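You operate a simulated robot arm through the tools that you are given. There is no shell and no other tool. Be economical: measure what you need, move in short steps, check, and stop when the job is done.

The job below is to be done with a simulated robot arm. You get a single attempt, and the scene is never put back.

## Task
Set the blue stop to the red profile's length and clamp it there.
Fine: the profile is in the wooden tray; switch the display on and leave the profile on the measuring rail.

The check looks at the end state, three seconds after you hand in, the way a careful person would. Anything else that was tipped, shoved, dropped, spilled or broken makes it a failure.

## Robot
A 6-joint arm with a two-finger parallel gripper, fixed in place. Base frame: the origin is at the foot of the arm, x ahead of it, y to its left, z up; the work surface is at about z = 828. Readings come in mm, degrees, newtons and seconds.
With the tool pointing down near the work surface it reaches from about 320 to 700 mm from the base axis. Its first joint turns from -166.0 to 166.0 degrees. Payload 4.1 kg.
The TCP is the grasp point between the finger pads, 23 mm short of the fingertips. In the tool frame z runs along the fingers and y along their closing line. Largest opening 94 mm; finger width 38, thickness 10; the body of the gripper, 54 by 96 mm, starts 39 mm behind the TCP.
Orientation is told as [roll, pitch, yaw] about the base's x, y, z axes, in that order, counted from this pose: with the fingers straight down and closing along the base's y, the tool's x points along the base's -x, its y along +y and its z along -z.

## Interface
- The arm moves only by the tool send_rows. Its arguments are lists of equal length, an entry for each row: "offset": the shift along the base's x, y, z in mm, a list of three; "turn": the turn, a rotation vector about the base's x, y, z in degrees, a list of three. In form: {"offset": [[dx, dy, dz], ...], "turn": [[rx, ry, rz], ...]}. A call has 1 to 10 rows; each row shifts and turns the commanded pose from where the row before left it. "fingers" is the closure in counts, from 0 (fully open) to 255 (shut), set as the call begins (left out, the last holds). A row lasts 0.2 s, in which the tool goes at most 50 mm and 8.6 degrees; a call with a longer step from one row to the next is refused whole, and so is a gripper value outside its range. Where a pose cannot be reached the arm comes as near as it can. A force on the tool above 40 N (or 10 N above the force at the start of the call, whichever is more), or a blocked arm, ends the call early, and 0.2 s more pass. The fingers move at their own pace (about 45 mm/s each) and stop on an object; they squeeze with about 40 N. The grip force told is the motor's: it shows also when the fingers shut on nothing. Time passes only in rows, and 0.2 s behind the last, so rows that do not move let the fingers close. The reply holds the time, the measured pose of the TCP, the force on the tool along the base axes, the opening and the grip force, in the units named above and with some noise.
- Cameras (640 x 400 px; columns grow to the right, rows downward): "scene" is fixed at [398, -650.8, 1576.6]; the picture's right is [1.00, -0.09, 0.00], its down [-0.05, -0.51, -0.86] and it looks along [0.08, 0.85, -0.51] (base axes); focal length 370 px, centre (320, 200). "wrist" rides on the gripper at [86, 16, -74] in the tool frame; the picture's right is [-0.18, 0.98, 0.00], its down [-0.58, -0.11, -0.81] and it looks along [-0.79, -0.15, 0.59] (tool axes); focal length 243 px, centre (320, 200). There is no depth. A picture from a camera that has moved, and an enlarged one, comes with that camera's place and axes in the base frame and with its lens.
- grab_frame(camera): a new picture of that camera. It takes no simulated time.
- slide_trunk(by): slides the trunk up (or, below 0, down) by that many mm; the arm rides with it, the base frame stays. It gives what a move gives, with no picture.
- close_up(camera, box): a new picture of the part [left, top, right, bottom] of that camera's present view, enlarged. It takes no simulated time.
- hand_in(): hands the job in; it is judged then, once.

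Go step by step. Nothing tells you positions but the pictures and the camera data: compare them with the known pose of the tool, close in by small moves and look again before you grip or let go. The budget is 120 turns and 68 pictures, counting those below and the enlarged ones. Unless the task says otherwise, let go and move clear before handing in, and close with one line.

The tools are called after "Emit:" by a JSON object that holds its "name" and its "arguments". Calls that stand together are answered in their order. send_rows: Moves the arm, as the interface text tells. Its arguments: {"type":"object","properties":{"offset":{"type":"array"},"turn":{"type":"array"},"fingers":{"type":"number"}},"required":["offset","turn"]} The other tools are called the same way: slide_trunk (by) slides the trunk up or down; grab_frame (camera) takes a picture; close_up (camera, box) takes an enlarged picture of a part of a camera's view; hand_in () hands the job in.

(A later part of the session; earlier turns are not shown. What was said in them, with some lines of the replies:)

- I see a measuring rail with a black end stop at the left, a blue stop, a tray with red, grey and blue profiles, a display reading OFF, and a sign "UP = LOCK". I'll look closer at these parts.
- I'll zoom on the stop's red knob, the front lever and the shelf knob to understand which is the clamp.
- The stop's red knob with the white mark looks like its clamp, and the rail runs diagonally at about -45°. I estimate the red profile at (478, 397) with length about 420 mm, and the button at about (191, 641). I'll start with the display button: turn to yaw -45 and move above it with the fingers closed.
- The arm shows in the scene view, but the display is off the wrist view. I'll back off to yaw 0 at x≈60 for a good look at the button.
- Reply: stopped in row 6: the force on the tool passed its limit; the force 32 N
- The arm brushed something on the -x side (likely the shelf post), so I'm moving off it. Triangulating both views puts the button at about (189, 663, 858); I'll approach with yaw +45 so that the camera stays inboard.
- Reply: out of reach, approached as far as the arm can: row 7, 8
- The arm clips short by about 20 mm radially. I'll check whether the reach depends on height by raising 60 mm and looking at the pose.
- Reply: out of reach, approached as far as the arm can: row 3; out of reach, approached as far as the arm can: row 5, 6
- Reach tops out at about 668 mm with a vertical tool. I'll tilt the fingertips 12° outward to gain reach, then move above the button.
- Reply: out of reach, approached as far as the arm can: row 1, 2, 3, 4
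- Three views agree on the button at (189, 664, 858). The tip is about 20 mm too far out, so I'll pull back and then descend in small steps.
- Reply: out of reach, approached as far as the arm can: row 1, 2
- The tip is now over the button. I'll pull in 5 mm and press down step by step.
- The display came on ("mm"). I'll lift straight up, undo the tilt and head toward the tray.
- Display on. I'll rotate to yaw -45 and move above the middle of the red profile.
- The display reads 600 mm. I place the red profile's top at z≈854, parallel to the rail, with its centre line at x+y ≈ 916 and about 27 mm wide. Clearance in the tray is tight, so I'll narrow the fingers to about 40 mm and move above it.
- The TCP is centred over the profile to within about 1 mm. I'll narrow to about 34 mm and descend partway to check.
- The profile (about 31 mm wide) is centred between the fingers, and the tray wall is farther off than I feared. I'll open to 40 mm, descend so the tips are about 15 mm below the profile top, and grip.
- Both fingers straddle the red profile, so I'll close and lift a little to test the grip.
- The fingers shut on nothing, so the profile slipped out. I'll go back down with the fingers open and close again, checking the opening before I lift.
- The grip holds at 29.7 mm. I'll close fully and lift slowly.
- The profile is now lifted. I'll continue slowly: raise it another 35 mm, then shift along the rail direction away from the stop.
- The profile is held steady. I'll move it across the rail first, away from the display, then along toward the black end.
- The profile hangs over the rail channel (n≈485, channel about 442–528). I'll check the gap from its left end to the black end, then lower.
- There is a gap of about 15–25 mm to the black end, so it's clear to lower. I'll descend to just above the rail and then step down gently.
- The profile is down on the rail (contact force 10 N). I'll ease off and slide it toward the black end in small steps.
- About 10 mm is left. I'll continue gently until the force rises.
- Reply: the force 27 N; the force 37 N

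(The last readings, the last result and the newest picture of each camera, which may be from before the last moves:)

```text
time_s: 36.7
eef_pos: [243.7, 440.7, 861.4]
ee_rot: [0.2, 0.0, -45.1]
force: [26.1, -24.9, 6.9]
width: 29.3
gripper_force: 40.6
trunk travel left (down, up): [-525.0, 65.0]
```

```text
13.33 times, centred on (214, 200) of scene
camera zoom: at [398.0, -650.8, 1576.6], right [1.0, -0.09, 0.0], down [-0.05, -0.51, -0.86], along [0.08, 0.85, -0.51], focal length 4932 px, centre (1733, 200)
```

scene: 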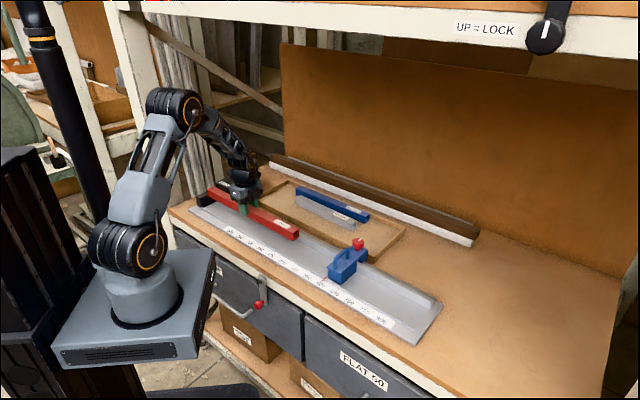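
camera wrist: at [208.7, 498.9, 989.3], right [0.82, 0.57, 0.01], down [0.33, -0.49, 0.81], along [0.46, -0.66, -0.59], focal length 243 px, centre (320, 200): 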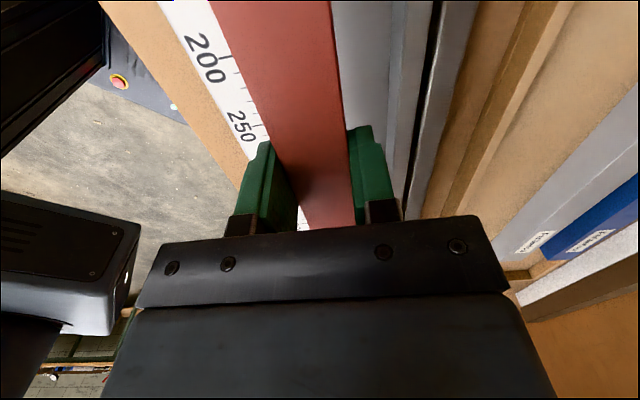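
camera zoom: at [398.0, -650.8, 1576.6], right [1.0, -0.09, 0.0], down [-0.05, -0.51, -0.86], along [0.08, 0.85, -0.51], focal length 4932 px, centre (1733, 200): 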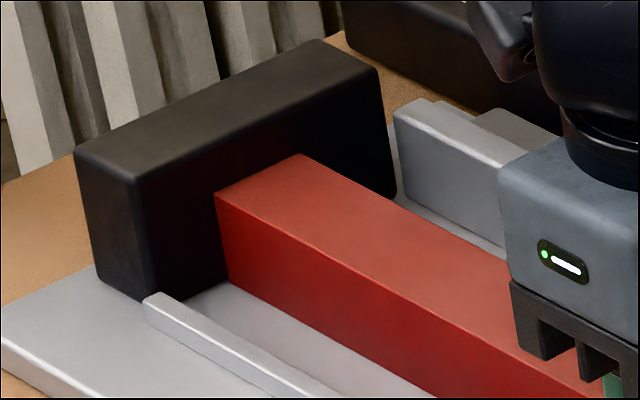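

The profile is firmly against the black end (36 N). I'll relieve the push, open, and lift straight off.

Emit:
{"name": "send_rows", "arguments": {"offset": [[1.2, -1.2, 0], [0, 0, 0]], "turn": [[0, 0, 0], [0, 0, 0]]}}

Emit:
{"name": "send_rows", "arguments": {"offset": [[0, 0, 0], [0, 0, 0], [0, 0, 5], [0, 0, 15], [0, 0, 30], [0, 0, 40], [0, 0, 40]], "turn": [[0, 0, 0], [0, 0, 0], [0, 0, 0], [0, 0, 0], [0, 0, 0], [0, 0, 0], [0, 0, 0]], "fingers": 125}}

Emit:
{"name": "close_up", "arguments": {"camera": "scene", "box": [180, 160, 420, 310]}}

```text
time_s: 37.3
eef_pos: [245.0, 441.5, 862.4]
ee_rot: [0.3, 0.0, -44.9]
force: [20.1, -18.8, 2.1]
width: 29.6
gripper_force: 40.0
trunk travel left (down, up): [-525.0, 65.0]
```

```text
time_s: 38.9
eef_pos: [242.3, 441.6, 991.6]
ee_rot: [0.2, 0.0, -44.9]
force: [-1.0, -0.9, 0.0]
width: 48.1
gripper_force: 0.1
trunk travel left (down, up): [-525.0, 65.0]
```

```text
2.67 times, centred on (300, 235) of scene
camera zoom: at [398.0, -650.8, 1576.6], right [1.0, -0.09, 0.0], down [-0.05, -0.51, -0.86], along [0.08, 0.85, -0.51], focal length 986 px, centre (373, 107)
```

zoom: 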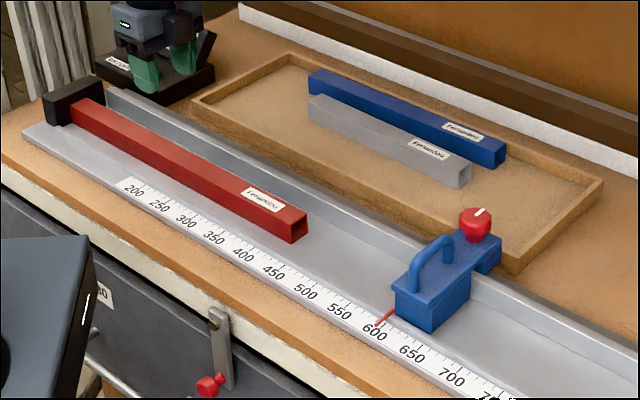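

The profile lies flat on the rail against the end. Next is the stop: its handle arches across the rail at about (538, 170), so I'll turn to yaw +45, whose fingers close along the rail, and look from above it.

Emit:
{"name": "send_rows", "arguments": {"offset": [[23, -24, 2], [24, -24, 2], [24, -24, 2], [24, -24, 0], [24, -24, 0], [24, -24, 0], [24, -24, 0], [24, -24, 0], [24, -24, 0], [24, -24, 0]], "turn": [[0, 0, 7.5], [0, 0, 7.5], [0, 0, 7.5], [0, 0, 7.5], [0, 0, 7.5], [0, 0, 7.5], [0, 0, 7.5], [0, 0, 7.5], [0, 0, 7.5], [0, 0, 7.5]]}}

Emit:
{"name": "send_rows", "arguments": {"offset": [[20, -20, 0], [23, -26, 0]], "turn": [[0, 0, 7.4], [0, 0, 7.4]]}}

Emit:
{"name": "grab_frame", "arguments": {"camera": "wrist"}}

Emit:
{"name": "close_up", "arguments": {"camera": "scene", "box": [280, 170, 440, 300]}}

```text
time_s: 41.1
eef_pos: [483.7, 201.4, 999.2]
ee_rot: [0.3, 0.0, 30.2]
force: [0.0, -0.7, 0.6]
width: 48.2
gripper_force: 0.1
trunk travel left (down, up): [-525.0, 65.0]
```

```text
time_s: 41.7
eef_pos: [526.1, 155.2, 999.0]
ee_rot: [0.4, -0.2, 44.9]
force: [0.2, 0.6, -0.3]
width: 47.9
gripper_force: 0.2
trunk travel left (down, up): [-525.0, 65.0]
```

```text
25 pictures are left
camera wrist: at [454.7, 105.6, 1074.2], right [-0.57, 0.82, 0.01], down [0.49, 0.33, 0.81], along [0.66, 0.46, -0.59], focal length 243 px, centre (320, 200)
```

wrist: 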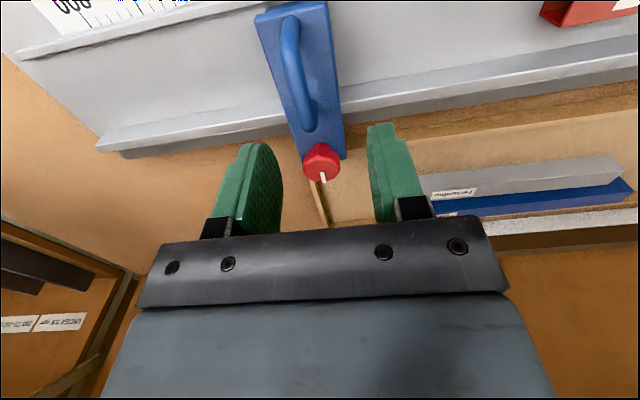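

```text
3.08 times, centred on (360, 235) of scene
camera zoom: at [398.0, -650.8, 1576.6], right [1.0, -0.09, 0.0], down [-0.05, -0.51, -0.86], along [0.08, 0.85, -0.51], focal length 1138 px, centre (197, 92)
```

zoom: 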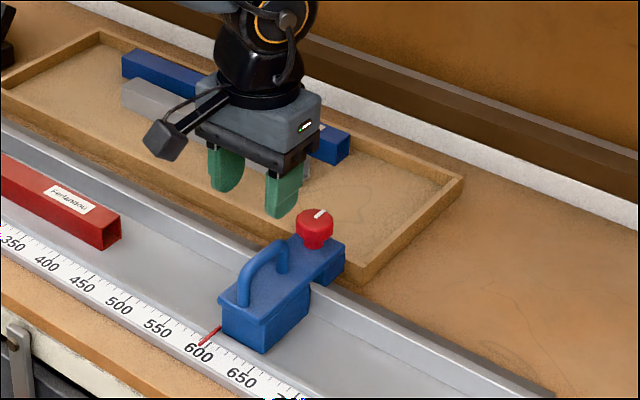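

Triangulating puts the handle bar's top at z≈914, centred about s=272, n=480, i.e. (532, 147), with the knob at (584, 197) and z≈918. I'll descend to just above it and check.

Emit:
{"name": "send_rows", "arguments": {"offset": [[3, -4, -20], [3, -4, -20]], "turn": [[0, 0, 0], [0, 0, 0]]}}

Emit:
{"name": "grab_frame", "arguments": {"camera": "wrist"}}

Emit:
{"name": "close_up", "arguments": {"camera": "scene", "box": [310, 200, 390, 290]}}

```text
time_s: 42.3
eef_pos: [532.1, 147.1, 958.2]
ee_rot: [0.3, -0.1, 45.0]
force: [0.0, 0.5, 0.9]
width: 47.7
gripper_force: 0.1
trunk travel left (down, up): [-525.0, 65.0]
```

```text
23 pictures are left
camera wrist: at [459.6, 97.2, 1032.4], right [-0.56, 0.83, 0.01], down [0.49, 0.33, 0.81], along [0.66, 0.46, -0.59], focal length 243 px, centre (320, 200)
```

wrist: 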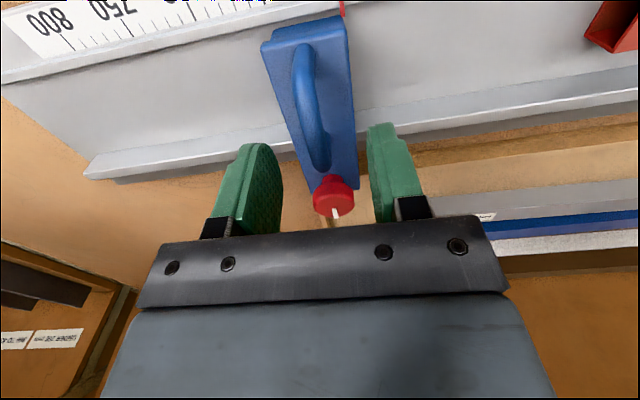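

```text
4.44 times, centred on (350, 245) of scene
camera zoom: at [398.0, -650.8, 1576.6], right [1.0, -0.09, 0.0], down [-0.05, -0.51, -0.86], along [0.08, 0.85, -0.51], focal length 1644 px, centre (187, 0)
```

zoom: 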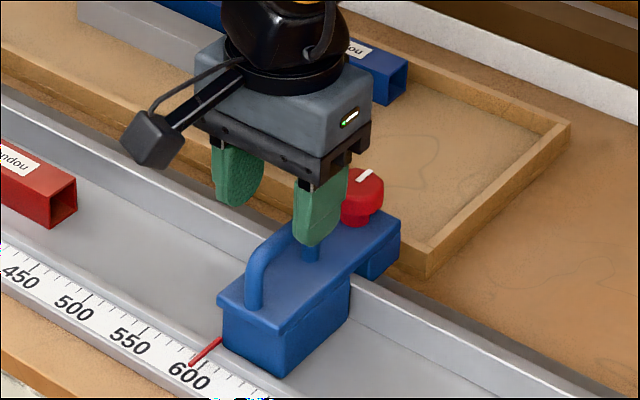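

The bar lies within the open fingers. I'll descend to TCP z≈915 and check before closing.

Emit:
{"name": "send_rows", "arguments": {"offset": [[1, -1, -15], [0, 0, -15], [0, 0, -8], [0, 0, -5]], "turn": [[0, 0, 0], [0, 0, 0], [0, 0, 0], [0, 0, 0]]}}

Emit:
{"name": "close_up", "arguments": {"camera": "scene", "box": [310, 200, 390, 290]}}

```text
time_s: 43.3
eef_pos: [533.1, 146.1, 914.2]
ee_rot: [0.3, 0.0, 44.9]
force: [-0.9, -0.9, 0.4]
width: 48.0
gripper_force: 0.1
trunk travel left (down, up): [-525.0, 65.0]
```

```text
4.44 times, centred on (350, 245) of scene
camera zoom: at [398.0, -650.8, 1576.6], right [1.0, -0.09, 0.0], down [-0.05, -0.51, -0.86], along [0.08, 0.85, -0.51], focal length 1644 px, centre (187, 0)
```

zoom: 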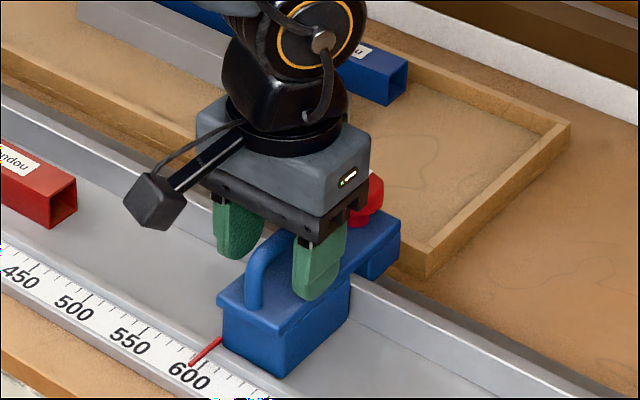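

The fingers straddle the handle bar. Closing on it.

Emit:
{"name": "send_rows", "arguments": {"offset": [[0, 0, 0], [0, 0, 0], [0, 0, 0], [0, 0, 0]], "turn": [[0, 0, 0], [0, 0, 0], [0, 0, 0], [0, 0, 0]], "fingers": 255}}

Emit:
{"name": "send_rows", "arguments": {"offset": [[-1, 1, 0], [-2, 2, 0], [-3, 3, 0], [-4, 4, 0]], "turn": [[0, 0, 0], [0, 0, 0], [0, 0, 0], [0, 0, 0]]}}

Emit:
{"name": "close_up", "arguments": {"camera": "scene", "box": [216, 156, 376, 286]}}

```text
time_s: 44.3
eef_pos: [532.7, 146.3, 915.3]
ee_rot: [0.3, -0.1, 44.9]
force: [3.5, -2.4, -2.0]
width: 12.0
gripper_force: 45.0
trunk travel left (down, up): [-525.0, 65.0]
```

```text
time_s: 45.3
eef_pos: [520.9, 158.0, 913.9]
ee_rot: [0.4, -0.1, 44.9]
force: [-1.8, -1.0, -3.7]
width: 11.5
gripper_force: 45.5
trunk travel left (down, up): [-525.0, 65.0]
```

```text
3.08 times, centred on (296, 221) of scene
camera zoom: at [398.0, -650.8, 1576.6], right [1.0, -0.09, 0.0], down [-0.05, -0.51, -0.86], along [0.08, 0.85, -0.51], focal length 1138 px, centre (394, 135)
```

zoom: 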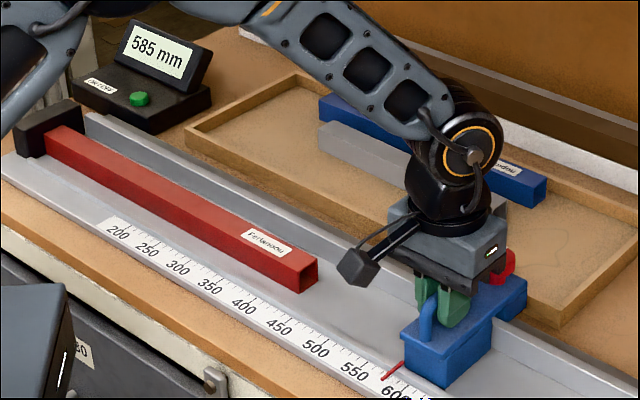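

The stop slides freely (585 mm), so it's unclamped. I'll slide it to about 460 mm.

Emit:
{"name": "send_rows", "arguments": {"offset": [[-6, 6, 0], [-10, 10, 0], [-10, 10, 0], [-10, 10, 0], [-10, 10, 0], [-10, 10, 0], [-10, 10, 0], [-10, 10, 0], [-10, 10, 0]], "turn": [[0, 0, 0], [0, 0, 0], [0, 0, 0], [0, 0, 0], [0, 0, 0], [0, 0, 0], [0, 0, 0], [0, 0, 0], [0, 0, 0]]}}

Emit:
{"name": "close_up", "arguments": {"camera": "scene", "box": [216, 156, 376, 286]}}

```text
time_s: 47.3
eef_pos: [435.0, 242.6, 914.8]
ee_rot: [0.3, -0.2, 44.9]
force: [-7.5, -6.2, 0.9]
width: 11.7
gripper_force: 44.9
trunk travel left (down, up): [-525.0, 65.0]
```

```text
3.08 times, centred on (296, 221) of scene
camera zoom: at [398.0, -650.8, 1576.6], right [1.0, -0.09, 0.0], down [-0.05, -0.51, -0.86], along [0.08, 0.85, -0.51], focal length 1138 px, centre (394, 135)
```

zoom: 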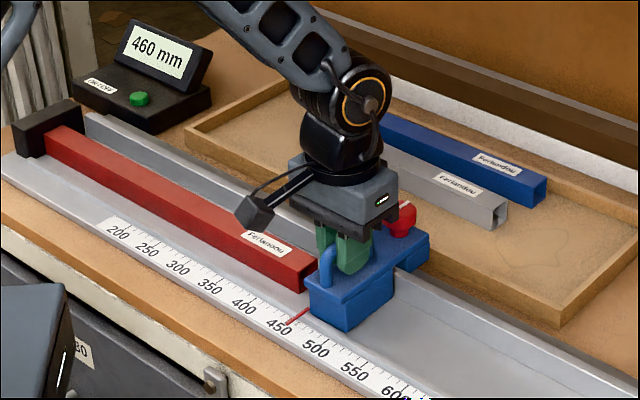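

It reads 460 mm and the profile end is near. I'll approach in 1.4 mm rows, watching the force along the rail.

Emit:
{"name": "send_rows", "arguments": {"offset": [[-1, 1, 0], [-1, 1, 0], [-1, 1, 0], [-1, 1, 0]], "turn": [[0, 0, 0], [0, 0, 0], [0, 0, 0], [0, 0, 0]]}}

Emit:
{"name": "send_rows", "arguments": {"offset": [[-1, 1, 0], [-1, 1, 0], [-1, 1, 0]], "turn": [[0, 0, 0], [0, 0, 0], [0, 0, 0]]}}

Emit:
{"name": "close_up", "arguments": {"camera": "scene", "box": [216, 156, 336, 256]}}

```text
time_s: 48.3
eef_pos: [432.6, 246.8, 914.8]
ee_rot: [0.4, -0.2, 44.9]
force: [-6.5, -4.9, -16.7]
width: 11.7
gripper_force: 44.9
trunk travel left (down, up): [-525.0, 65.0]
```

```text
time_s: 49.1
eef_pos: [428.7, 250.3, 915.1]
ee_rot: [0.4, 0.1, 45.0]
force: [-8.2, -3.7, -21.8]
width: 11.5
gripper_force: 45.1
trunk travel left (down, up): [-525.0, 65.0]
```

```text
4.00 times, centred on (276, 206) of scene
camera zoom: at [398.0, -650.8, 1576.6], right [1.0, -0.09, 0.0], down [-0.05, -0.51, -0.86], along [0.08, 0.85, -0.51], focal length 1480 px, centre (496, 176)
```

zoom: 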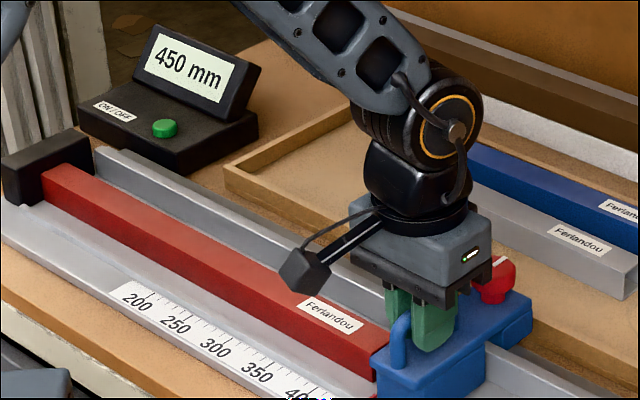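

The display reads 450 mm and contact is near. The vertical load has grown a bit, so I'll relax it with a 1 mm downward correction and go on in smaller steps.

Emit:
{"name": "send_rows", "arguments": {"offset": [[0, 0, -1], [-0.7, 0.7, 0], [-0.7, 0.7, 0]], "turn": [[0, 0, 0], [0, 0, 0], [0, 0, 0]]}}

Emit:
{"name": "send_rows", "arguments": {"offset": [[-0.7, 0.7, 0], [-0.7, 0.7, 0]], "turn": [[0, 0, 0], [0, 0, 0]]}}

Emit:
{"name": "close_up", "arguments": {"camera": "scene", "box": [216, 156, 336, 256]}}

```text
time_s: 49.9
eef_pos: [427.7, 250.4, 916.3]
ee_rot: [0.3, 0.0, 44.8]
force: [-8.5, -7.6, -5.4]
width: 11.6
gripper_force: 45.1
trunk travel left (down, up): [-525.0, 65.0]
```

```text
time_s: 50.5
eef_pos: [427.1, 252.7, 913.9]
ee_rot: [0.2, -0.2, 45.0]
force: [-3.9, -10.4, -0.7]
width: 11.8
gripper_force: 45.5
trunk travel left (down, up): [-525.0, 65.0]
```

```text
4.00 times, centred on (276, 206) of scene
camera zoom: at [398.0, -650.8, 1576.6], right [1.0, -0.09, 0.0], down [-0.05, -0.51, -0.86], along [0.08, 0.85, -0.51], focal length 1480 px, centre (496, 176)
```

zoom: 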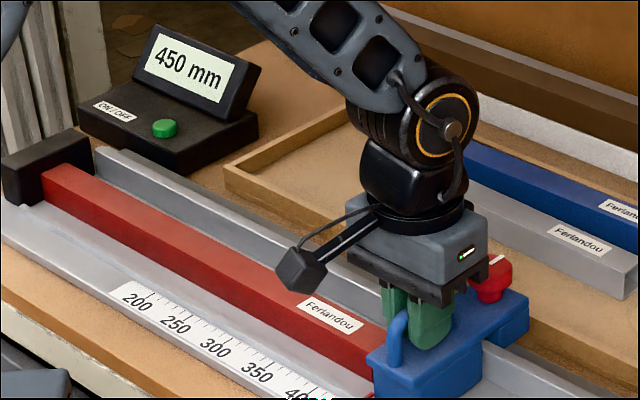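

Emit:
{"name": "send_rows", "arguments": {"offset": [[-0.7, 0.7, 0], [-0.7, 0.7, 0]], "turn": [[0, 0, 0], [0, 0, 0]]}}

Emit:
{"name": "send_rows", "arguments": {"offset": [[-0.7, 0.7, 0], [-0.7, 0.7, 0]], "turn": [[0, 0, 0], [0, 0, 0]]}}

Emit:
{"name": "close_up", "arguments": {"camera": "scene", "box": [296, 220, 344, 260]}}

```text
time_s: 51.1
eef_pos: [426.0, 254.0, 914.9]
ee_rot: [0.2, -0.2, 45.0]
force: [-2.7, -6.7, 3.5]
width: 11.8
gripper_force: 45.3
trunk travel left (down, up): [-525.0, 65.0]
```

```text
time_s: 51.7
eef_pos: [423.9, 256.3, 915.9]
ee_rot: [0.3, -0.1, 45.0]
force: [-0.1, -4.2, 7.4]
width: 11.6
gripper_force: 44.9
trunk travel left (down, up): [-525.0, 65.0]
```

```text
10.00 times, centred on (320, 240) of scene
camera zoom: at [398.0, -650.8, 1576.6], right [1.0, -0.09, 0.0], down [-0.05, -0.51, -0.86], along [0.08, 0.85, -0.51], focal length 3699 px, centre (320, -200)
```

zoom: 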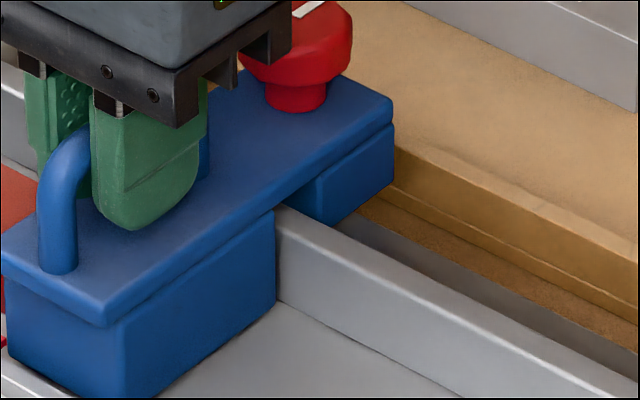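

No clear contact yet; I'll keep stepping and reading forces.

Emit:
{"name": "send_rows", "arguments": {"offset": [[-0.7, 0.7, 0], [-0.7, 0.7, 0]], "turn": [[0, 0, 0], [0, 0, 0]]}}

Emit:
{"name": "send_rows", "arguments": {"offset": [[-0.7, 0.7, 0], [-0.7, 0.7, 0]], "turn": [[0, 0, 0], [0, 0, 0]]}}

Emit:
{"name": "send_rows", "arguments": {"offset": [[-0.7, 0.7, 0], [-0.7, 0.7, 0]], "turn": [[0, 0, 0], [0, 0, 0]]}}

Emit:
{"name": "close_up", "arguments": {"camera": "scene", "box": [216, 156, 336, 256]}}

```text
time_s: 52.3
eef_pos: [421.9, 257.5, 915.3]
ee_rot: [0.2, -0.3, 45.0]
force: [1.7, -1.1, 12.2]
width: 11.9
gripper_force: 45.4
trunk travel left (down, up): [-525.0, 65.0]
```

```text
time_s: 52.9
eef_pos: [422.2, 258.7, 915.6]
ee_rot: [0.3, -0.3, 45.0]
force: [5.2, 3.1, 12.7]
width: 11.9
gripper_force: 45.2
trunk travel left (down, up): [-525.0, 65.0]
```

```text
time_s: 53.5
eef_pos: [420.2, 260.1, 915.3]
ee_rot: [0.2, -0.4, 45.0]
force: [4.2, 3.2, 11.8]
width: 11.9
gripper_force: 44.9
trunk travel left (down, up): [-525.0, 65.0]
```

```text
4.00 times, centred on (276, 206) of scene
camera zoom: at [398.0, -650.8, 1576.6], right [1.0, -0.09, 0.0], down [-0.05, -0.51, -0.86], along [0.08, 0.85, -0.51], focal length 1480 px, centre (496, 176)
```

zoom: 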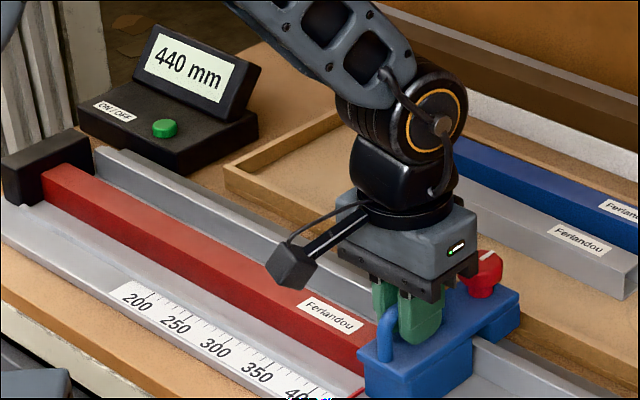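

The display reads 440 mm (5 mm steps). Continuing.

Emit:
{"name": "send_rows", "arguments": {"offset": [[-0.7, 0.7, 0], [-0.7, 0.7, 0], [-0.7, 0.7, 0]], "turn": [[0, 0, 0], [0, 0, 0], [0, 0, 0]]}}

Emit:
{"name": "send_rows", "arguments": {"offset": [[-0.7, 0.7, 0], [-0.7, 0.7, 0]], "turn": [[0, 0, 0], [0, 0, 0]]}}

Emit:
{"name": "send_rows", "arguments": {"offset": [[-0.7, 0.7, 0], [-0.7, 0.7, 0]], "turn": [[0, 0, 0], [0, 0, 0]]}}

Emit:
{"name": "send_rows", "arguments": {"offset": [[-0.7, 0.7, 0], [-0.7, 0.7, 0]], "turn": [[0, 0, 0], [0, 0, 0]]}}

```text
time_s: 54.3
eef_pos: [416.7, 261.0, 915.2]
ee_rot: [0.4, -0.1, 45.1]
force: [6.4, 5.0, 15.7]
width: 11.6
gripper_force: 45.0
trunk travel left (down, up): [-525.0, 65.0]
```

```text
time_s: 54.9
eef_pos: [415.6, 263.4, 913.9]
ee_rot: [0.3, -0.2, 45.1]
force: [8.3, 6.2, 20.2]
width: 11.7
gripper_force: 45.3
trunk travel left (down, up): [-525.0, 65.0]
```

```text
time_s: 55.5
eef_pos: [414.2, 265.7, 914.6]
ee_rot: [0.4, -0.2, 45.0]
force: [8.3, 7.5, 26.9]
width: 11.6
gripper_force: 44.2
trunk travel left (down, up): [-525.0, 65.0]
```

```text
time_s: 56.1
eef_pos: [415.1, 264.6, 915.3]
ee_rot: [0.3, -0.4, 44.8]
force: [13.3, 2.0, 29.9]
width: 11.9
gripper_force: 45.3
trunk travel left (down, up): [-525.0, 65.0]
```

The along-rail force is beginning to rise (about 8 N). I'll relieve the vertical load by 1 mm and push one small step more.

Emit:
{"name": "send_rows", "arguments": {"offset": [[0.5, 0.5, 1.2], [-0.7, 0.7, 0]], "turn": [[0, 0, 0], [0, 0, 0]]}}

Emit:
{"name": "send_rows", "arguments": {"offset": [[-0.7, 0.7, 0]], "turn": [[0, 0, 0]]}}

Emit:
{"name": "close_up", "arguments": {"camera": "scene", "box": [216, 156, 336, 256]}}

```text
time_s: 56.7
eef_pos: [414.0, 265.2, 914.4]
ee_rot: [0.4, 0.0, 45.0]
force: [19.1, -13.7, 11.2]
width: 11.7
gripper_force: 44.9
trunk travel left (down, up): [-525.0, 65.0]
```

```text
time_s: 57.1
eef_pos: [414.4, 266.2, 915.0]
ee_rot: [0.3, -0.1, 44.9]
force: [22.9, -21.7, 7.3]
width: 12.0
gripper_force: 45.3
trunk travel left (down, up): [-525.0, 65.0]
```

```text
4.00 times, centred on (276, 206) of scene
camera zoom: at [398.0, -650.8, 1576.6], right [1.0, -0.09, 0.0], down [-0.05, -0.51, -0.86], along [0.08, 0.85, -0.51], focal length 1480 px, centre (496, 176)
```

zoom: 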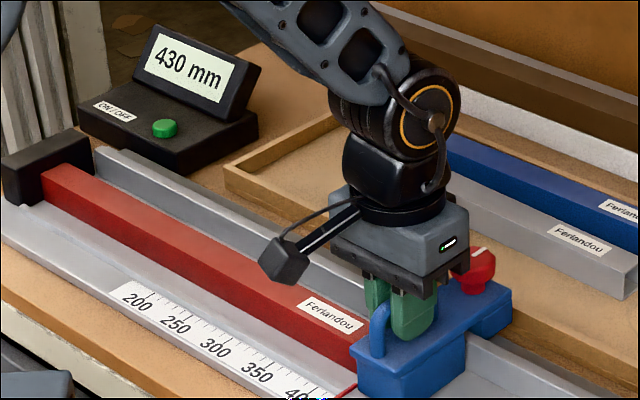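

Solid contact: 31 N along the rail, with the display at 430 mm. I'll ease off the push, open, lift clear and look at the clamp knob.

Emit:
{"name": "send_rows", "arguments": {"offset": [[0.9, -0.9, 0], [0.3, -0.3, 0]], "turn": [[0, 0, 0], [0, 0, 0]]}}

Emit:
{"name": "send_rows", "arguments": {"offset": [[0, 0, 0], [0, 0, 0], [0, 0, 0], [0, 0, 15], [0, 0, 30]], "turn": [[0, 0, 0], [0, 0, 0], [0, 0, 0], [0, 0, 0], [0, 0, 0]], "fingers": 120}}

Emit:
{"name": "grab_frame", "arguments": {"camera": "wrist"}}

Emit:
{"name": "close_up", "arguments": {"camera": "scene", "box": [216, 156, 336, 256]}}

```text
time_s: 57.7
eef_pos: [413.9, 265.4, 914.3]
ee_rot: [0.5, 0.1, 44.9]
force: [16.7, -18.4, 2.3]
width: 11.9
gripper_force: 45.2
trunk travel left (down, up): [-525.0, 65.0]
```

```text
time_s: 58.9
eef_pos: [414.7, 265.9, 959.9]
ee_rot: [0.3, -0.1, 45.0]
force: [0.0, -0.3, 0.0]
width: 49.4
gripper_force: 0.0
trunk travel left (down, up): [-525.0, 65.0]
```

```text
13 pictures are left
camera wrist: at [341.9, 217.1, 1035.2], right [-0.56, 0.83, 0.01], down [0.49, 0.33, 0.81], along [0.66, 0.46, -0.59], focal length 243 px, centre (320, 200)
```

wrist: 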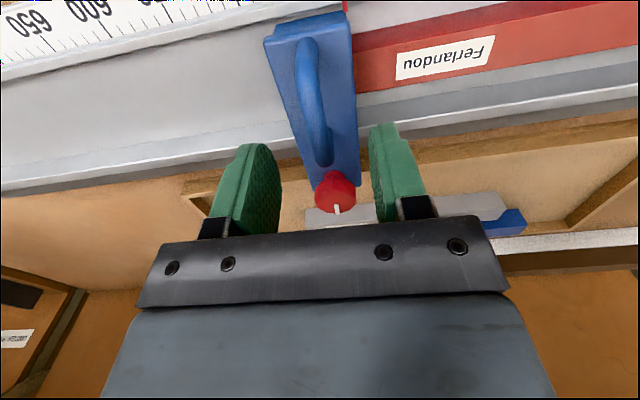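

```text
4.00 times, centred on (276, 206) of scene
camera zoom: at [398.0, -650.8, 1576.6], right [1.0, -0.09, 0.0], down [-0.05, -0.51, -0.86], along [0.08, 0.85, -0.51], focal length 1480 px, centre (496, 176)
```

zoom: 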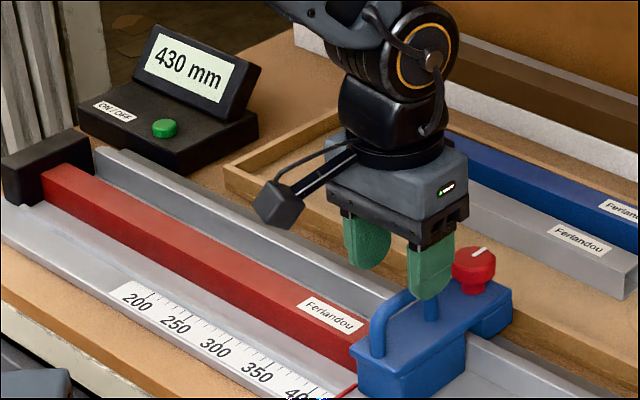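

The stop still touches the profile end at 430 mm. The knob is about (460, 312) with its top near z≈920; I'll move above it with the fingers open and compare it to the fingertips.

Emit:
{"name": "send_rows", "arguments": {"offset": [[15, 15, 0], [15, 15, 0], [15.5, 16.4, 0]], "turn": [[0, 0, 0], [0, 0, 0], [0, 0, 0]]}}

Emit:
{"name": "grab_frame", "arguments": {"camera": "wrist"}}

Emit:
{"name": "close_up", "arguments": {"camera": "scene", "box": [300, 190, 364, 240]}}

```text
time_s: 59.7
eef_pos: [460.2, 315.0, 959.0]
ee_rot: [0.3, -0.1, 45.1]
force: [0.9, -0.7, 0.6]
width: 49.6
gripper_force: 0.1
trunk travel left (down, up): [-525.0, 65.0]
```

```text
11 pictures are left
camera wrist: at [388.4, 263.4, 1034.0], right [-0.56, 0.83, 0.01], down [0.49, 0.33, 0.81], along [0.66, 0.46, -0.59], focal length 243 px, centre (320, 200)
```

wrist: 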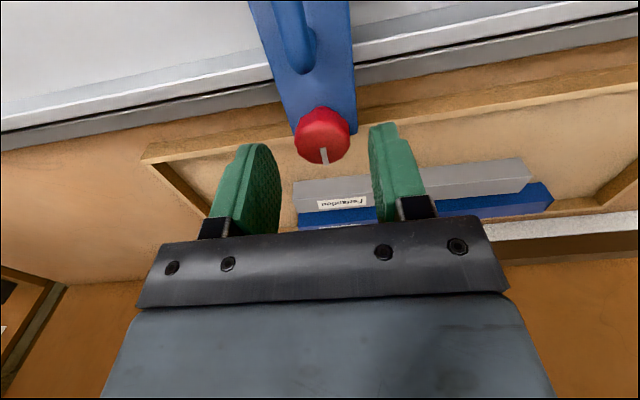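

```text
8.00 times, centred on (332, 215) of scene
camera zoom: at [398.0, -650.8, 1576.6], right [1.0, -0.09, 0.0], down [-0.05, -0.51, -0.86], along [0.08, 0.85, -0.51], focal length 2959 px, centre (224, 80)
```

zoom: 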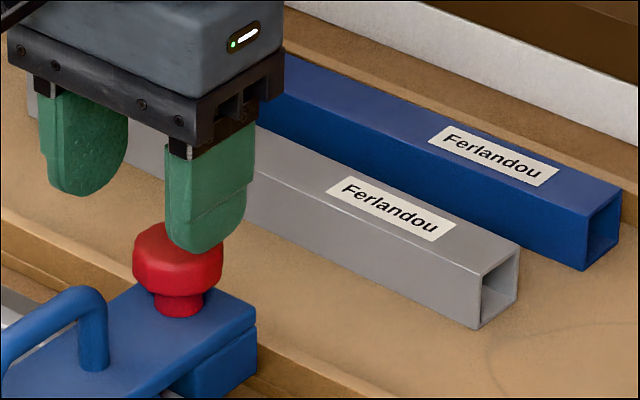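

The knob's top centre works out at n≈552, z≈915, about 33 mm in diameter and centred between the fingers. I'll shift 4 mm outward and descend around it.

Emit:
{"name": "send_rows", "arguments": {"offset": [[3.1, 3.1, -10], [0, 0, -12], [0, 0, -10], [0, 0, -6]], "turn": [[0, 0, 0], [0, 0, 0], [0, 0, 0], [0, 0, 0]]}}

Emit:
{"name": "close_up", "arguments": {"camera": "scene", "box": [300, 190, 364, 240]}}

Emit:
{"name": "close_up", "arguments": {"camera": "wrist", "box": [200, 60, 440, 230]}}

```text
time_s: 60.7
eef_pos: [463.7, 316.5, 921.7]
ee_rot: [0.4, -0.2, 45.0]
force: [-0.3, 0.7, 0.0]
width: 49.5
gripper_force: 0.1
trunk travel left (down, up): [-525.0, 65.0]
```

```text
8.00 times, centred on (332, 215) of scene
camera zoom: at [398.0, -650.8, 1576.6], right [1.0, -0.09, 0.0], down [-0.05, -0.51, -0.86], along [0.08, 0.85, -0.51], focal length 2959 px, centre (224, 80)
```

zoom: 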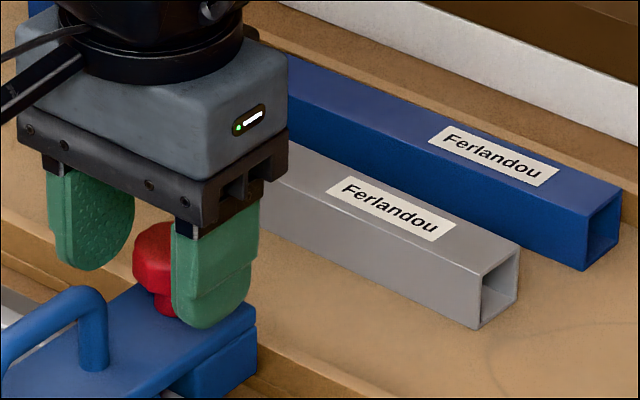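

```text
2.35 times, centred on (320, 145) of wrist
camera zoom: at [390.7, 266.6, 996.3], right [-0.56, 0.83, 0.01], down [0.49, 0.33, 0.81], along [0.66, 0.46, -0.59], focal length 571 px, centre (320, 329)
```

zoom: 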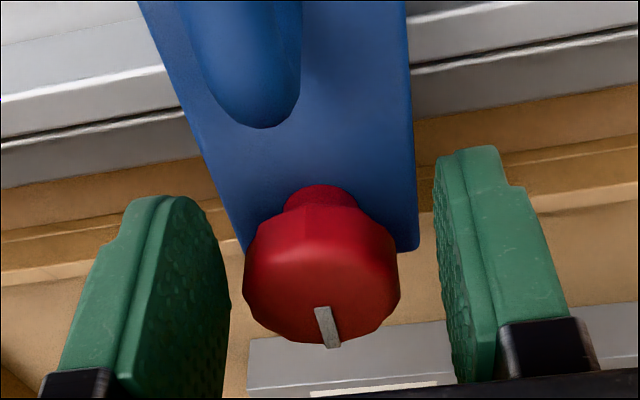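

Re-reading the knob's top face in all views, its axis is at n≈561, about 9 mm farther out than my TCP. I'll shift outward at this height (8 mm clearance each side) and close gently.

Emit:
{"name": "send_rows", "arguments": {"offset": [[3.4, 3.4, 0], [3.3, 3.3, 0]], "turn": [[0, 0, 0], [0, 0, 0]]}}

Emit:
{"name": "close_up", "arguments": {"camera": "wrist", "box": [200, 60, 440, 230]}}

```text
time_s: 61.3
eef_pos: [469.0, 323.2, 922.7]
ee_rot: [0.4, -0.2, 45.1]
force: [0.0, -0.3, -0.5]
width: 49.7
gripper_force: 0.0
trunk travel left (down, up): [-525.0, 65.0]
```

```text
2.35 times, centred on (320, 145) of wrist
camera zoom: at [397.4, 273.4, 997.4], right [-0.56, 0.83, 0.01], down [0.49, 0.33, 0.81], along [0.66, 0.46, -0.59], focal length 571 px, centre (320, 329)
```

zoom: 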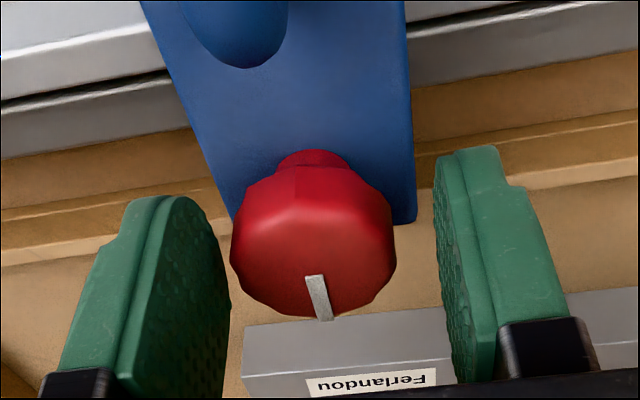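

The knob axis now coincides with the TCP. I'll close on it; the slight offset presses the stop toward the profile.

Emit:
{"name": "send_rows", "arguments": {"offset": [[0, 0, 0], [0, 0, 0], [0, 0, 0]], "turn": [[0, 0, 0], [0, 0, 0], [0, 0, 0]], "fingers": 255}}

```text
time_s: 62.1
eef_pos: [471.2, 321.6, 922.2]
ee_rot: [0.3, -0.1, 45.0]
force: [10.3, -9.1, 1.5]
width: 35.8
gripper_force: 45.0
trunk travel left (down, up): [-525.0, 65.0]
```

It's gripped (35.8 mm), pressing the stop about 14 N against the profile. Turning clockwise as seen from above, in small steps.

Emit:
{"name": "send_rows", "arguments": {"offset": [[0, 0, 0], [0, 0, 0], [0, 0, 0], [0, 0, 0]], "turn": [[0, 0, -7.5], [0, 0, -7.5], [0, 0, -7.5], [0, 0, -7.5]]}}

Emit:
{"name": "close_up", "arguments": {"camera": "wrist", "box": [200, 60, 440, 230]}}

```text
time_s: 63.1
eef_pos: [470.0, 323.4, 922.3]
ee_rot: [0.4, -0.2, 14.8]
force: [11.7, -5.0, 1.9]
width: 35.4
gripper_force: 44.9
trunk travel left (down, up): [-525.0, 65.0]
```

```text
2.35 times, centred on (320, 145) of wrist
camera zoom: at [382.4, 316.5, 997.4], right [-0.07, 1.0, 0.01], down [0.59, 0.04, 0.81], along [0.8, 0.06, -0.59], focal length 571 px, centre (320, 329)
```

zoom: 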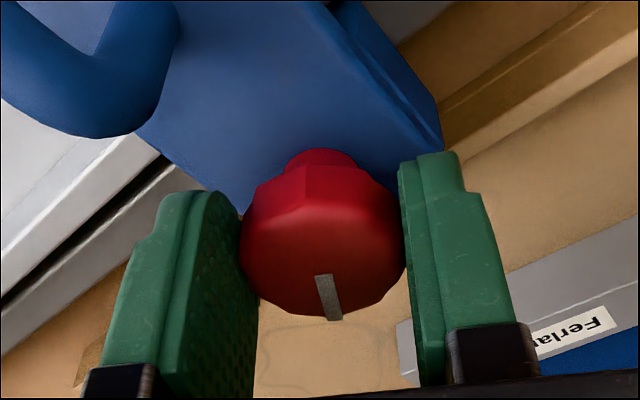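

The knob turns with the gripper. I'll continue clockwise another 60°.

Emit:
{"name": "send_rows", "arguments": {"offset": [[0, 0, 0], [0, 0, 0], [0, 0, 0], [0, 0, 0], [0, 0, 0], [0, 0, 0], [0, 0, 0], [0, 0, 0]], "turn": [[0, 0, -7.5], [0, 0, -7.5], [0, 0, -7.5], [0, 0, -7.5], [0, 0, -7.5], [0, 0, -7.5], [0, 0, -7.5], [0, 0, -7.5]]}}

Emit:
{"name": "close_up", "arguments": {"camera": "wrist", "box": [200, 60, 440, 230]}}

```text
time_s: 64.9
eef_pos: [470.1, 325.8, 922.3]
ee_rot: [0.6, -0.2, -45.2]
force: [19.0, 23.4, 3.6]
width: 35.3
gripper_force: 45.6
trunk travel left (down, up): [-525.0, 65.0]
```

```text
2.35 times, centred on (320, 145) of wrist
camera zoom: at [421.4, 398.8, 997.4], right [0.83, 0.56, 0.01], down [0.33, -0.49, 0.81], along [0.46, -0.66, -0.59], focal length 571 px, centre (320, 329)
```

zoom: 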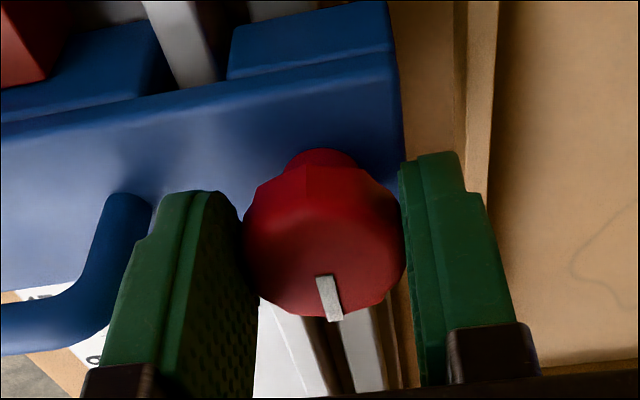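

Turned 90° with the mark now along the rail. I'll relieve the sideways load and test the clamp with a small pull away from the profile.

Emit:
{"name": "send_rows", "arguments": {"offset": [[1.4, 1.4, 0], [0.7, 0.7, 0]], "turn": [[0, 0, 0], [0, 0, 0]]}}

Emit:
{"name": "send_rows", "arguments": {"offset": [[0.4, -0.4, 0], [0.4, -0.4, 0], [0, 0, 0]], "turn": [[0, 0, 0], [0, 0, 0], [0, 0, 0]]}}

```text
time_s: 65.5
eef_pos: [471.8, 326.3, 920.8]
ee_rot: [0.3, -0.2, -45.1]
force: [12.4, 15.1, 7.6]
width: 35.5
gripper_force: 44.9
trunk travel left (down, up): [-525.0, 65.0]
```

```text
time_s: 66.3
eef_pos: [471.5, 325.1, 922.6]
ee_rot: [0.3, 0.0, -45.0]
force: [10.0, 15.9, 8.3]
width: 35.4
gripper_force: 44.6
trunk travel left (down, up): [-525.0, 65.0]
```

The result is ambiguous (only about 4 N), so I'll turn further clockwise and watch whether the knob reaches its stop.

Emit:
{"name": "send_rows", "arguments": {"offset": [[-0.8, 0.8, 0], [0, 0, 0], [0, 0, 0], [0, 0, 0], [0, 0, 0], [0, 0, 0], [0, 0, 0]], "turn": [[0, 0, 0], [0, 0, -7.5], [0, 0, -7.5], [0, 0, -7.5], [0, 0, -7.5], [0, 0, -7.5], [0, 0, -7.5]]}}

Emit:
{"name": "close_up", "arguments": {"camera": "wrist", "box": [200, 60, 440, 230]}}

```text
time_s: 67.9
eef_pos: [475.0, 325.8, 921.1]
ee_rot: [0.3, -0.1, -90.3]
force: [26.0, 9.1, 0.0]
width: 34.6
gripper_force: 45.1
trunk travel left (down, up): [-525.0, 65.0]
```

```text
2.35 times, centred on (320, 145) of wrist
camera zoom: at [490.6, 412.3, 995.8], right [0.98, -0.19, 0.01], down [-0.12, -0.58, 0.81], along [-0.15, -0.79, -0.59], focal length 571 px, centre (320, 329)
```

zoom: 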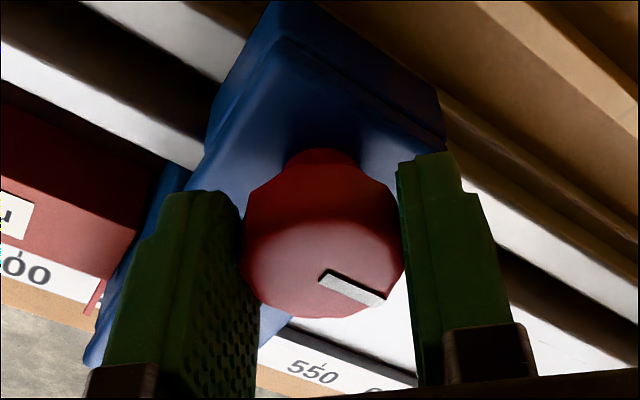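

The mark lagged behind the fingers, so the knob has reached its end stop after 90° clockwise. I'll test the clamp with a measured pull along the rail.

Emit:
{"name": "send_rows", "arguments": {"offset": [[0.5, -0.5, 0], [0.5, -0.5, 0], [0.5, -0.5, 0]], "turn": [[0, 0, 0], [0, 0, 0], [0, 0, 0]]}}

Emit:
{"name": "send_rows", "arguments": {"offset": [[0.5, -0.5, 0], [0.5, -0.5, 0]], "turn": [[0, 0, 0], [0, 0, 0]]}}

```text
time_s: 68.7
eef_pos: [474.5, 326.9, 921.4]
ee_rot: [0.3, 0.0, -90.0]
force: [16.6, 22.0, -1.8]
width: 34.4
gripper_force: 44.7
trunk travel left (down, up): [-525.0, 65.0]
```

```text
time_s: 69.3
eef_pos: [473.5, 324.2, 920.2]
ee_rot: [0.3, -0.1, -90.1]
force: [9.4, 26.7, -5.0]
width: 34.5
gripper_force: 45.3
trunk travel left (down, up): [-525.0, 65.0]
```

The along-rail force rose linearly to -12 N with no motion, so the stop is clamped. I'll relax the load, open and lift clear.

Emit:
{"name": "send_rows", "arguments": {"offset": [[0.4, 2.0, 0.3], [0, 0.8, 0]], "turn": [[0, 0, 0], [0, 0, 0]]}}

Emit:
{"name": "send_rows", "arguments": {"offset": [[0, 0, 0], [0, 0, 0], [0, 0, 10], [0, 0, 25], [0, 0, 35], [0, 0, 40], [0, 0, 40]], "turn": [[0, 0, 0], [0, 0, 0], [0, 0, 0], [0, 0, 0], [0, 0, 0], [0, 0, 0], [0, 0, 0]], "fingers": 130}}

Emit:
{"name": "close_up", "arguments": {"camera": "scene", "box": [180, 150, 400, 290]}}

```text
time_s: 69.9
eef_pos: [473.8, 323.9, 921.3]
ee_rot: [0.2, -0.4, -90.1]
force: [6.5, 6.4, -9.8]
width: 34.6
gripper_force: 45.1
trunk travel left (down, up): [-525.0, 65.0]
```

```text
time_s: 71.5
eef_pos: [472.1, 325.5, 1073.9]
ee_rot: [0.2, -0.1, -90.0]
force: [-0.3, 0.3, -0.8]
width: 46.2
gripper_force: 0.1
trunk travel left (down, up): [-525.0, 65.0]
```

```text
2.86 times, centred on (290, 220) of scene
camera zoom: at [398.0, -650.8, 1576.6], right [1.0, -0.09, 0.0], down [-0.05, -0.51, -0.86], along [0.08, 0.85, -0.51], focal length 1057 px, centre (406, 143)
```

zoom: 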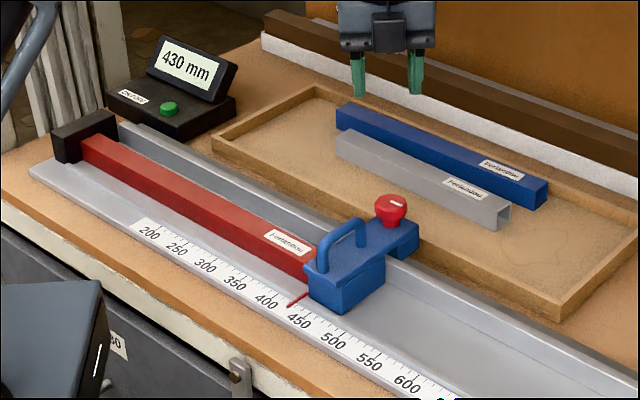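

Everything looks right: 430 mm with the knob turned. I'll take a last close look at the contacts at both ends and the display.

Emit:
{"name": "close_up", "arguments": {"camera": "scene", "box": [264, 215, 336, 265]}}

Emit:
{"name": "close_up", "arguments": {"camera": "scene", "box": [190, 155, 270, 210]}}

Emit:
{"name": "grab_frame", "arguments": {"camera": "scene"}}

```text
8.00 times, centred on (300, 240) of scene
camera zoom: at [398.0, -650.8, 1576.6], right [1.0, -0.09, 0.0], down [-0.05, -0.51, -0.86], along [0.08, 0.85, -0.51], focal length 2959 px, centre (480, -120)
```

zoom: 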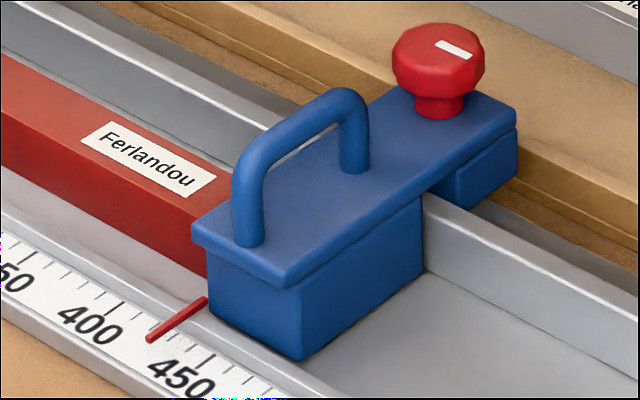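

```text
7.27 times, centred on (230, 182) of scene
camera zoom: at [398.0, -650.8, 1576.6], right [1.0, -0.09, 0.0], down [-0.05, -0.51, -0.86], along [0.08, 0.85, -0.51], focal length 2690 px, centre (974, 327)
```

zoom: 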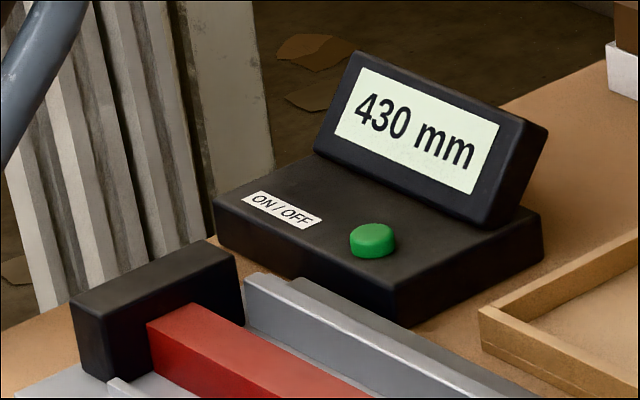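

```text
0 pictures are left
```

scene: 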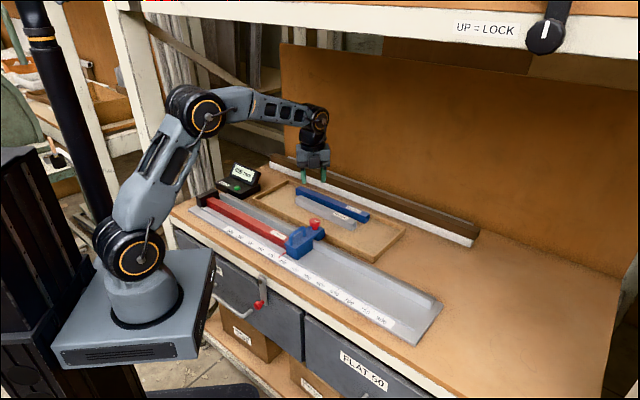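

The profile touches both the black end and the stop, the stop is clamped, the display is on at 430 mm, and the arm is clear. Handing in.

Emit:
{"name": "hand_in", "arguments": {}}

```text
The job is handed in.
```

The blue stop is clamped against the red profile's end at 430 mm. The display is on, and the profile is on the measuring rail.
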